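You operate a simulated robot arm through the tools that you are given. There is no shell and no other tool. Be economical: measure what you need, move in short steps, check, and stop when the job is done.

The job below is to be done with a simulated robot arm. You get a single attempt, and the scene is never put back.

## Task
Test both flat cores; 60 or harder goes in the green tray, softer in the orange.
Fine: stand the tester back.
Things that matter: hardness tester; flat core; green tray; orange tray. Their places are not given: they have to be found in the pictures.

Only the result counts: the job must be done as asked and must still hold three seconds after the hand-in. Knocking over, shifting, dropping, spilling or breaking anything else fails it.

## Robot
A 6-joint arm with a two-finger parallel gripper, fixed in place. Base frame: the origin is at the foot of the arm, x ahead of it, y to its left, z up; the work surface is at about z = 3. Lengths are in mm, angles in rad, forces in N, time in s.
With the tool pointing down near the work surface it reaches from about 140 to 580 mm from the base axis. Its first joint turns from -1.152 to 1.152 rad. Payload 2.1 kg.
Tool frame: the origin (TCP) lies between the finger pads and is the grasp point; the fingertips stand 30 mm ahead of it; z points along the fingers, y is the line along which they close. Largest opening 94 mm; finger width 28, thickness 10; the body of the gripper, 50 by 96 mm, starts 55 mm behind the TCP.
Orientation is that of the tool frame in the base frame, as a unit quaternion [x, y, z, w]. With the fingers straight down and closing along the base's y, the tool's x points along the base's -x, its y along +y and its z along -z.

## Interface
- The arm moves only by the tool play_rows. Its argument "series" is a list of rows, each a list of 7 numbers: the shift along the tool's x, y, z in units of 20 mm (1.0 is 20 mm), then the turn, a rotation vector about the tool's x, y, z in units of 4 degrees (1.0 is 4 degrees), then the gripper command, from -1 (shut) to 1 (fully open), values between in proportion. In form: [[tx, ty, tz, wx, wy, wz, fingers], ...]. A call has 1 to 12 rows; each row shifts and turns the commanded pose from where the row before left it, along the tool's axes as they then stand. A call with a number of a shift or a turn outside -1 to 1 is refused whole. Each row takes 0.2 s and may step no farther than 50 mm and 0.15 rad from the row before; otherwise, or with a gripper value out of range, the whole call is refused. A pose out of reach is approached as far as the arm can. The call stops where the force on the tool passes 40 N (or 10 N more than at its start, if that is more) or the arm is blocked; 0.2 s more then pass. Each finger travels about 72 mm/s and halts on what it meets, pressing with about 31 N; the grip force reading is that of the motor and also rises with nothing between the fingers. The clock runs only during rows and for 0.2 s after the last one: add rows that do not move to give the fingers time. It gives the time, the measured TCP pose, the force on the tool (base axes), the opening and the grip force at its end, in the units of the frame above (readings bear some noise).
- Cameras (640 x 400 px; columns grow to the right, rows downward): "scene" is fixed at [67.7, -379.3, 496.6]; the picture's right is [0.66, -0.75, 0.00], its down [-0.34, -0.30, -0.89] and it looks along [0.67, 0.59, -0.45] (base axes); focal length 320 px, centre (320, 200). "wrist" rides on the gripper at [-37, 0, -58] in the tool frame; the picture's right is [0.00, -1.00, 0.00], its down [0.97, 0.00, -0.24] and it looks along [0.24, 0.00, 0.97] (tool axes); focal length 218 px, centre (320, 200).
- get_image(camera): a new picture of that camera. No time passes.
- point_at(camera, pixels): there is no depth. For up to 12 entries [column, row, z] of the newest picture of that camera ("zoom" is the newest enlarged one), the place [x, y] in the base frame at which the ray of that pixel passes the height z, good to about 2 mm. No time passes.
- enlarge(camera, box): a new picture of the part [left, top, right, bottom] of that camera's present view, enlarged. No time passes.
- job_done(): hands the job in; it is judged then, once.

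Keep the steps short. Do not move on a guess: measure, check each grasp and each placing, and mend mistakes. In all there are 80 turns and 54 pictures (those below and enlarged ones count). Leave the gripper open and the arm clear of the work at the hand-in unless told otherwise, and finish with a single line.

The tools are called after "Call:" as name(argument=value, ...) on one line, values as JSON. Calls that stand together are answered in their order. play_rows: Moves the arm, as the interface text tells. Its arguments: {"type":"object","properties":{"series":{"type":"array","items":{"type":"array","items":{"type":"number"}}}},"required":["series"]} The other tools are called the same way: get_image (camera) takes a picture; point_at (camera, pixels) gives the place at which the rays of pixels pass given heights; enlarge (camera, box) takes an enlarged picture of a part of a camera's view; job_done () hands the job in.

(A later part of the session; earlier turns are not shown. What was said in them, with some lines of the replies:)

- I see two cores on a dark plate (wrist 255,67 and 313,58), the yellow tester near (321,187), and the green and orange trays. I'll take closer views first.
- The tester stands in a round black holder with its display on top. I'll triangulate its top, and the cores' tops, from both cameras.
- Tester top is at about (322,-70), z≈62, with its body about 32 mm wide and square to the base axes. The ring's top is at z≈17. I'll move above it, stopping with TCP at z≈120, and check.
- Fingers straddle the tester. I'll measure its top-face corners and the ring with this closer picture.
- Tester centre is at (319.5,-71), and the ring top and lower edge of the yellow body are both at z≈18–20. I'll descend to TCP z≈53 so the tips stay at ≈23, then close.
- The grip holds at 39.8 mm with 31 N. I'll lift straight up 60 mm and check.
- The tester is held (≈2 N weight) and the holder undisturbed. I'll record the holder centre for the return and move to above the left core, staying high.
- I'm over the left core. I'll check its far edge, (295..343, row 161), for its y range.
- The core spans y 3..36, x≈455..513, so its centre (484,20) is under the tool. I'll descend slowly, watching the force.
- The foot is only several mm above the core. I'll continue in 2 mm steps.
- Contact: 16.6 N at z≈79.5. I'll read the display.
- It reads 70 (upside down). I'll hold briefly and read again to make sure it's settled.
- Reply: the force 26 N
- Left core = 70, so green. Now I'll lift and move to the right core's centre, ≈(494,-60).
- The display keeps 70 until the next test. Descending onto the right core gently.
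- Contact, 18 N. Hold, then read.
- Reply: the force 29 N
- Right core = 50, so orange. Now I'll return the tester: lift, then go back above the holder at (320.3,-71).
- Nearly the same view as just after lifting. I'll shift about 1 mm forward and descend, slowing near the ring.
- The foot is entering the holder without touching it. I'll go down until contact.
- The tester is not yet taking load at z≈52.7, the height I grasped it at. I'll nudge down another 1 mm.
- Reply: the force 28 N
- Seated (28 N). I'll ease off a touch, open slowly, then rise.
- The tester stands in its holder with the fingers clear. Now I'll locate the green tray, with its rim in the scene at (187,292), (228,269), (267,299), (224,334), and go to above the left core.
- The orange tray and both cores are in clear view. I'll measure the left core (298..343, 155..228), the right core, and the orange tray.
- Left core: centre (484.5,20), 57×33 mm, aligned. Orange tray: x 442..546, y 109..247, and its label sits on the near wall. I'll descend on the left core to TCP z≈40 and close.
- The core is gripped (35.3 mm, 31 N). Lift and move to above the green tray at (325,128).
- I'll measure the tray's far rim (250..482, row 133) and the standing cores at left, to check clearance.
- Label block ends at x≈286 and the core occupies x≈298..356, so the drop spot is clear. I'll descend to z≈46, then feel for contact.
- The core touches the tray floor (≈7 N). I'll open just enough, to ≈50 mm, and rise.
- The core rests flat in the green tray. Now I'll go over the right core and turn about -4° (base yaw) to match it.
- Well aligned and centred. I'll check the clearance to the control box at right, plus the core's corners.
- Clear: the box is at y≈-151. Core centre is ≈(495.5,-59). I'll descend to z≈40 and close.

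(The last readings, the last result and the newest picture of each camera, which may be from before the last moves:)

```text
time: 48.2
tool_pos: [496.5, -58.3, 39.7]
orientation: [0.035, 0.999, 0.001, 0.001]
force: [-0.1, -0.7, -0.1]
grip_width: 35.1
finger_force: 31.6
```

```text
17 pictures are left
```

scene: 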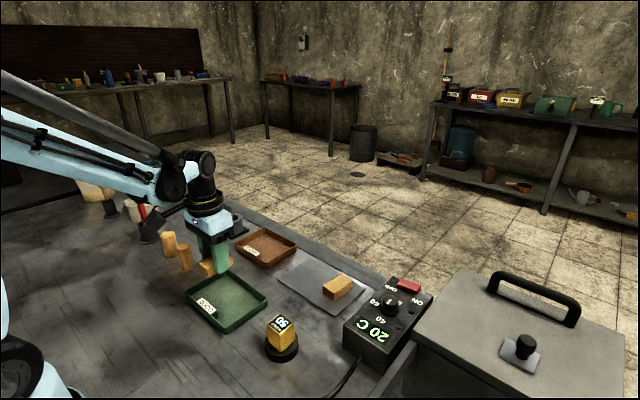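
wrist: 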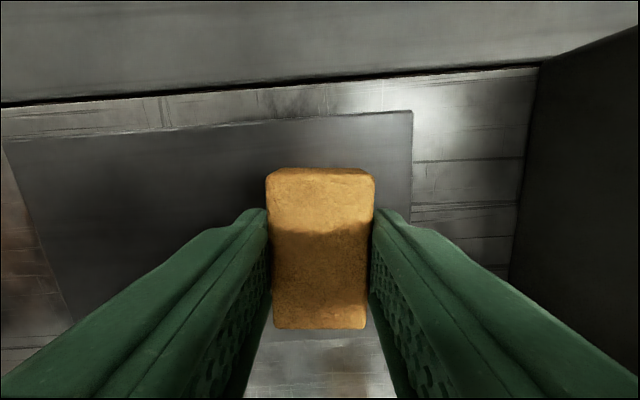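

Gripped (35.1 mm). Lift, undo the turn, and move toward (502,180) over the orange tray.

Call:
play_rows(series=[[0, 0, -0.5, 0, 0, 0, -0.6], [0, 0, -1, 0, 0, 0, -0.6], [0, 0, -1, 0, 0, 0, -0.6], [0, 0, -1, 0, 0, 0, -0.6], [0, 0, 0, 0, 0, -1, -0.6], [0, 0.9, 0, 0, 0, 0, -0.6], [0, 1, 0, 0, 0, 0, -0.6], [0, 1, 0, 0, 0, 0, -0.6], [0, 1, 0, 0, 0, 0, -0.6], [0, 1, 0, 0, 0, 0, -0.6], [0, 1, 0, 0, 0, 0, -0.6]])

Call:
play_rows(series=[[0, 1, 0, 0, 0, 0, -0.6], [-0.1, 1, 0, 0, 0, 0, -0.6], [-0.1, 1, 0, 0, 0, 0, -0.6], [-0.1, 1, 0, 0, 0, 0, -0.6], [0, 1, 0, 0, 0, 0, -0.6], [0, 1, 0, 0, 0, 0, -0.6], [0, 0, 0, 0, 0, 0, -0.6], [0, 0, 0, 0, 0, 0, -0.6]])

Call:
get_image(camera="wrist")

Call:
get_image(camera="scene")

```text
time: 50.6
tool_pos: [497.4, 58.4, 109.0]
orientation: [0.0, 1.0, 0.0, 0.001]
force: [-0.3, -0.7, -0.2]
grip_width: 34.9
finger_force: 30.8
```

```text
time: 52.4
tool_pos: [501.7, 179.7, 109.7]
orientation: [0.0, 1.0, 0.001, 0.0]
force: [-0.1, 0.4, -0.3]
grip_width: 35.4
finger_force: 31.3
```

```text
16 pictures are left
```

wrist: 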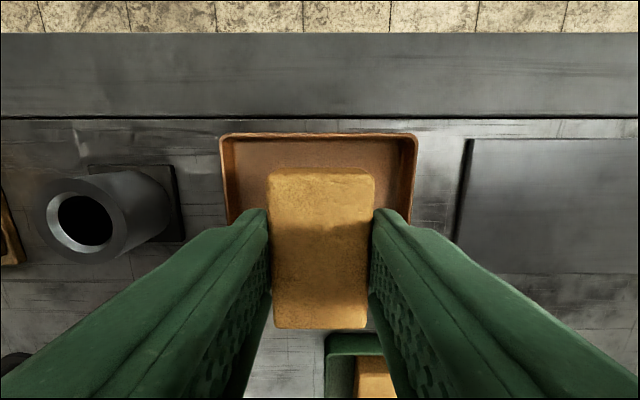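

```text
15 pictures are left
```

scene: 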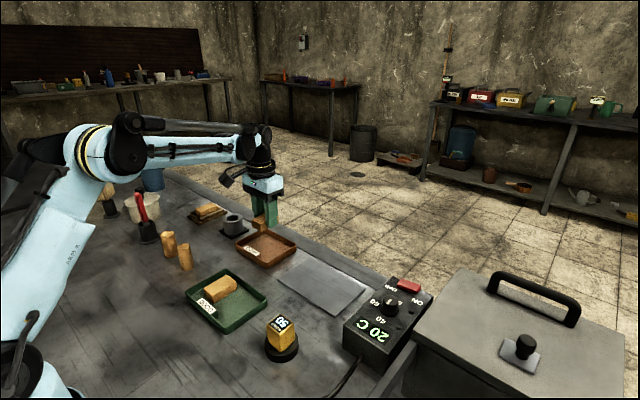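

I'll check the orange tray's rim and label against the core's extents.

Call:
point_at(camera="wrist", pixels=[[220, 136, 18], [417, 136, 18], [236, 142, 6], [400, 142, 6], [268, 173, 73], [375, 173, 73], [272, 327, 98]])

Call:
enlarge(camera="scene", box=[220, 190, 310, 280])

Call:
point_at(camera="zoom", pixels=[[245, 270, 20], [330, 330, 20], [175, 255, 18], [330, 385, 18]])

```text
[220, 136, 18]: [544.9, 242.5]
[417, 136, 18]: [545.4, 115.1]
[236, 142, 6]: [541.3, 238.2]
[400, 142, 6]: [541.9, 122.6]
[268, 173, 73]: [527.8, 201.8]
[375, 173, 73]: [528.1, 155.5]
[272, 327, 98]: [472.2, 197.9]
```

```text
4.44 times, centred on (265, 235) of scene
```

zoom: 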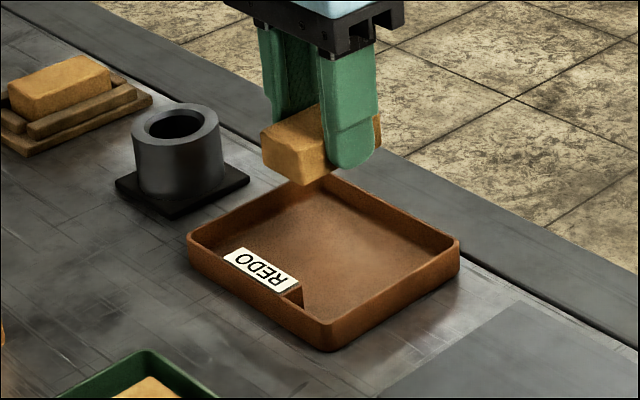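

```text
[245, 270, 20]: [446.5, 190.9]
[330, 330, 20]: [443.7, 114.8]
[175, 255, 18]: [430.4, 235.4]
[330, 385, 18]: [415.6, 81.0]
```

The core (x≈472..529, y≈162..198) fits clear of walls and label. I'll descend to ≈41, then feel for contact.

Call:
play_rows(series=[[0, 0, 0.8, 0, 0, 0, -0.6], [0, 0, 0.9, 0, 0, 0, -0.6], [0, 0, 0.8, 0, 0, 0, -0.6], [0, 0, 0.6, 0, 0, 0, -0.6], [0, 0, 0.3, 0, 0, 0, -0.6], [0, 0, 0, 0, 0, 0, -0.6]])

Call:
play_rows(series=[[0, 0, 0.1, 0, 0, 0, -0.6], [0, 0, 0, 0, 0, 0, -0.6]])

```text
time: 53.8
tool_pos: [502.1, 177.9, 41.4]
orientation: [0.001, 1.0, 0.0, 0.001]
force: [-1.0, 1.3, -0.7]
grip_width: 35.1
finger_force: 31.0
```

```text
time: 54.4
tool_pos: [502.8, 179.3, 41.4]
orientation: [0.001, 1.0, 0.0, 0.001]
force: [-0.1, 0.4, -0.8]
grip_width: 35.1
finger_force: 31.4
```

Call:
play_rows(series=[[0, 0, 0.08, 0, 0, 0, -0.6], [0, 0, 0, 0, 0, 0, -0.6]])

Call:
play_rows(series=[[0, 0, 0.05, 0, 0, 0, -0.6], [0, 0, 0, 0, 0, 0, -0.6]])

```text
time: 55.0
tool_pos: [502.1, 179.8, 37.8]
orientation: [0.001, 1.0, 0.0, 0.001]
force: [-0.1, -0.7, -1.1]
grip_width: 35.3
finger_force: 31.2
```

```text
time: 55.6
tool_pos: [503.0, 179.0, 36.7]
orientation: [0.001, 1.0, 0.0, 0.001]
force: [-2.0, 0.6, 8.5]
grip_width: 35.2
finger_force: 31.4
```

Contact with the tray floor (8.5 N). Release and rise.

Call:
play_rows(series=[[0, 0, 0, 0, 0, 0, -0.1], [0, 0, 0, 0, 0, 0, 0.05], [0, 0, 0, 0, 0, 0, 0.05], [0, 0, -0.5, 0, 0, 0, 0.05], [0, 0, -0.9, 0, 0, 0, 0.05], [0, 0, -1, 0, 0, 0, 0.05], [0, 0, -1, 0, 0, 0, 0.5], [0, 0, -1, 0, 0, 0, 1], [1, 0, -1, 0, 0, 0, 1], [1, 0, -1, 0, 0, 0, 1], [1, 0, -1, 0, 0, 0, 1], [0, 0, 0, 0, 0, 0, 1]])

Call:
get_image(camera="wrist")

Call:
get_image(camera="scene")

Call:
enlarge(camera="scene", box=[170, 200, 330, 370])

```text
time: 58.2
tool_pos: [442.7, 178.5, 185.5]
orientation: [0.0, 1.0, -0.001, 0.001]
force: [-0.8, 0.2, -0.2]
grip_width: 93.9
finger_force: 0.0
```

```text
13 pictures are left
```

wrist: 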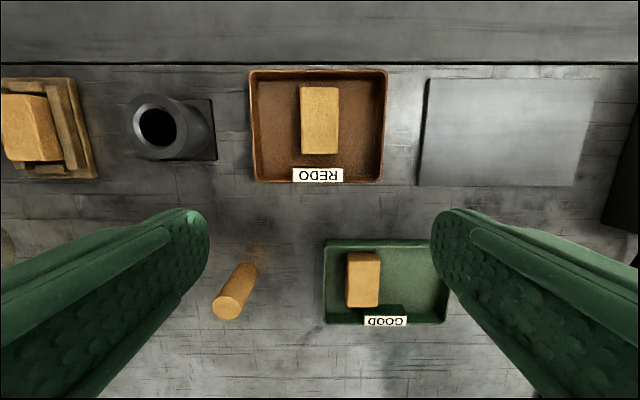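

```text
12 pictures are left
```

scene: 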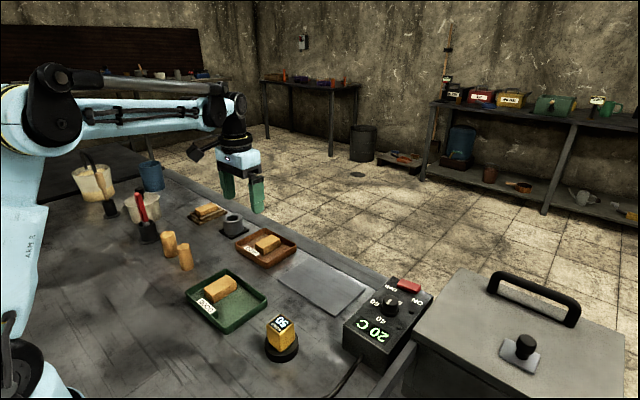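

```text
2.35 times, centred on (250, 285) of scene
```

zoom: 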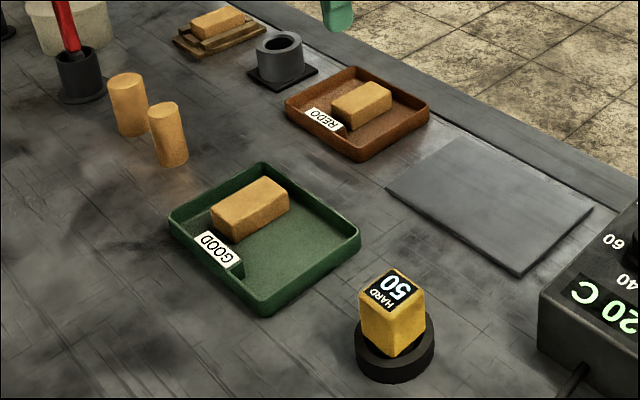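

Both cores lie flat in their trays, the tester stands in its holder, and the open gripper is clear of the work. Handing in.

Call:
job_done()

```text
The job is handed in.
```

Done: the core that read 70 is in the green tray, the core that read 50 is in the orange tray, and the tester is standing back in its holder.
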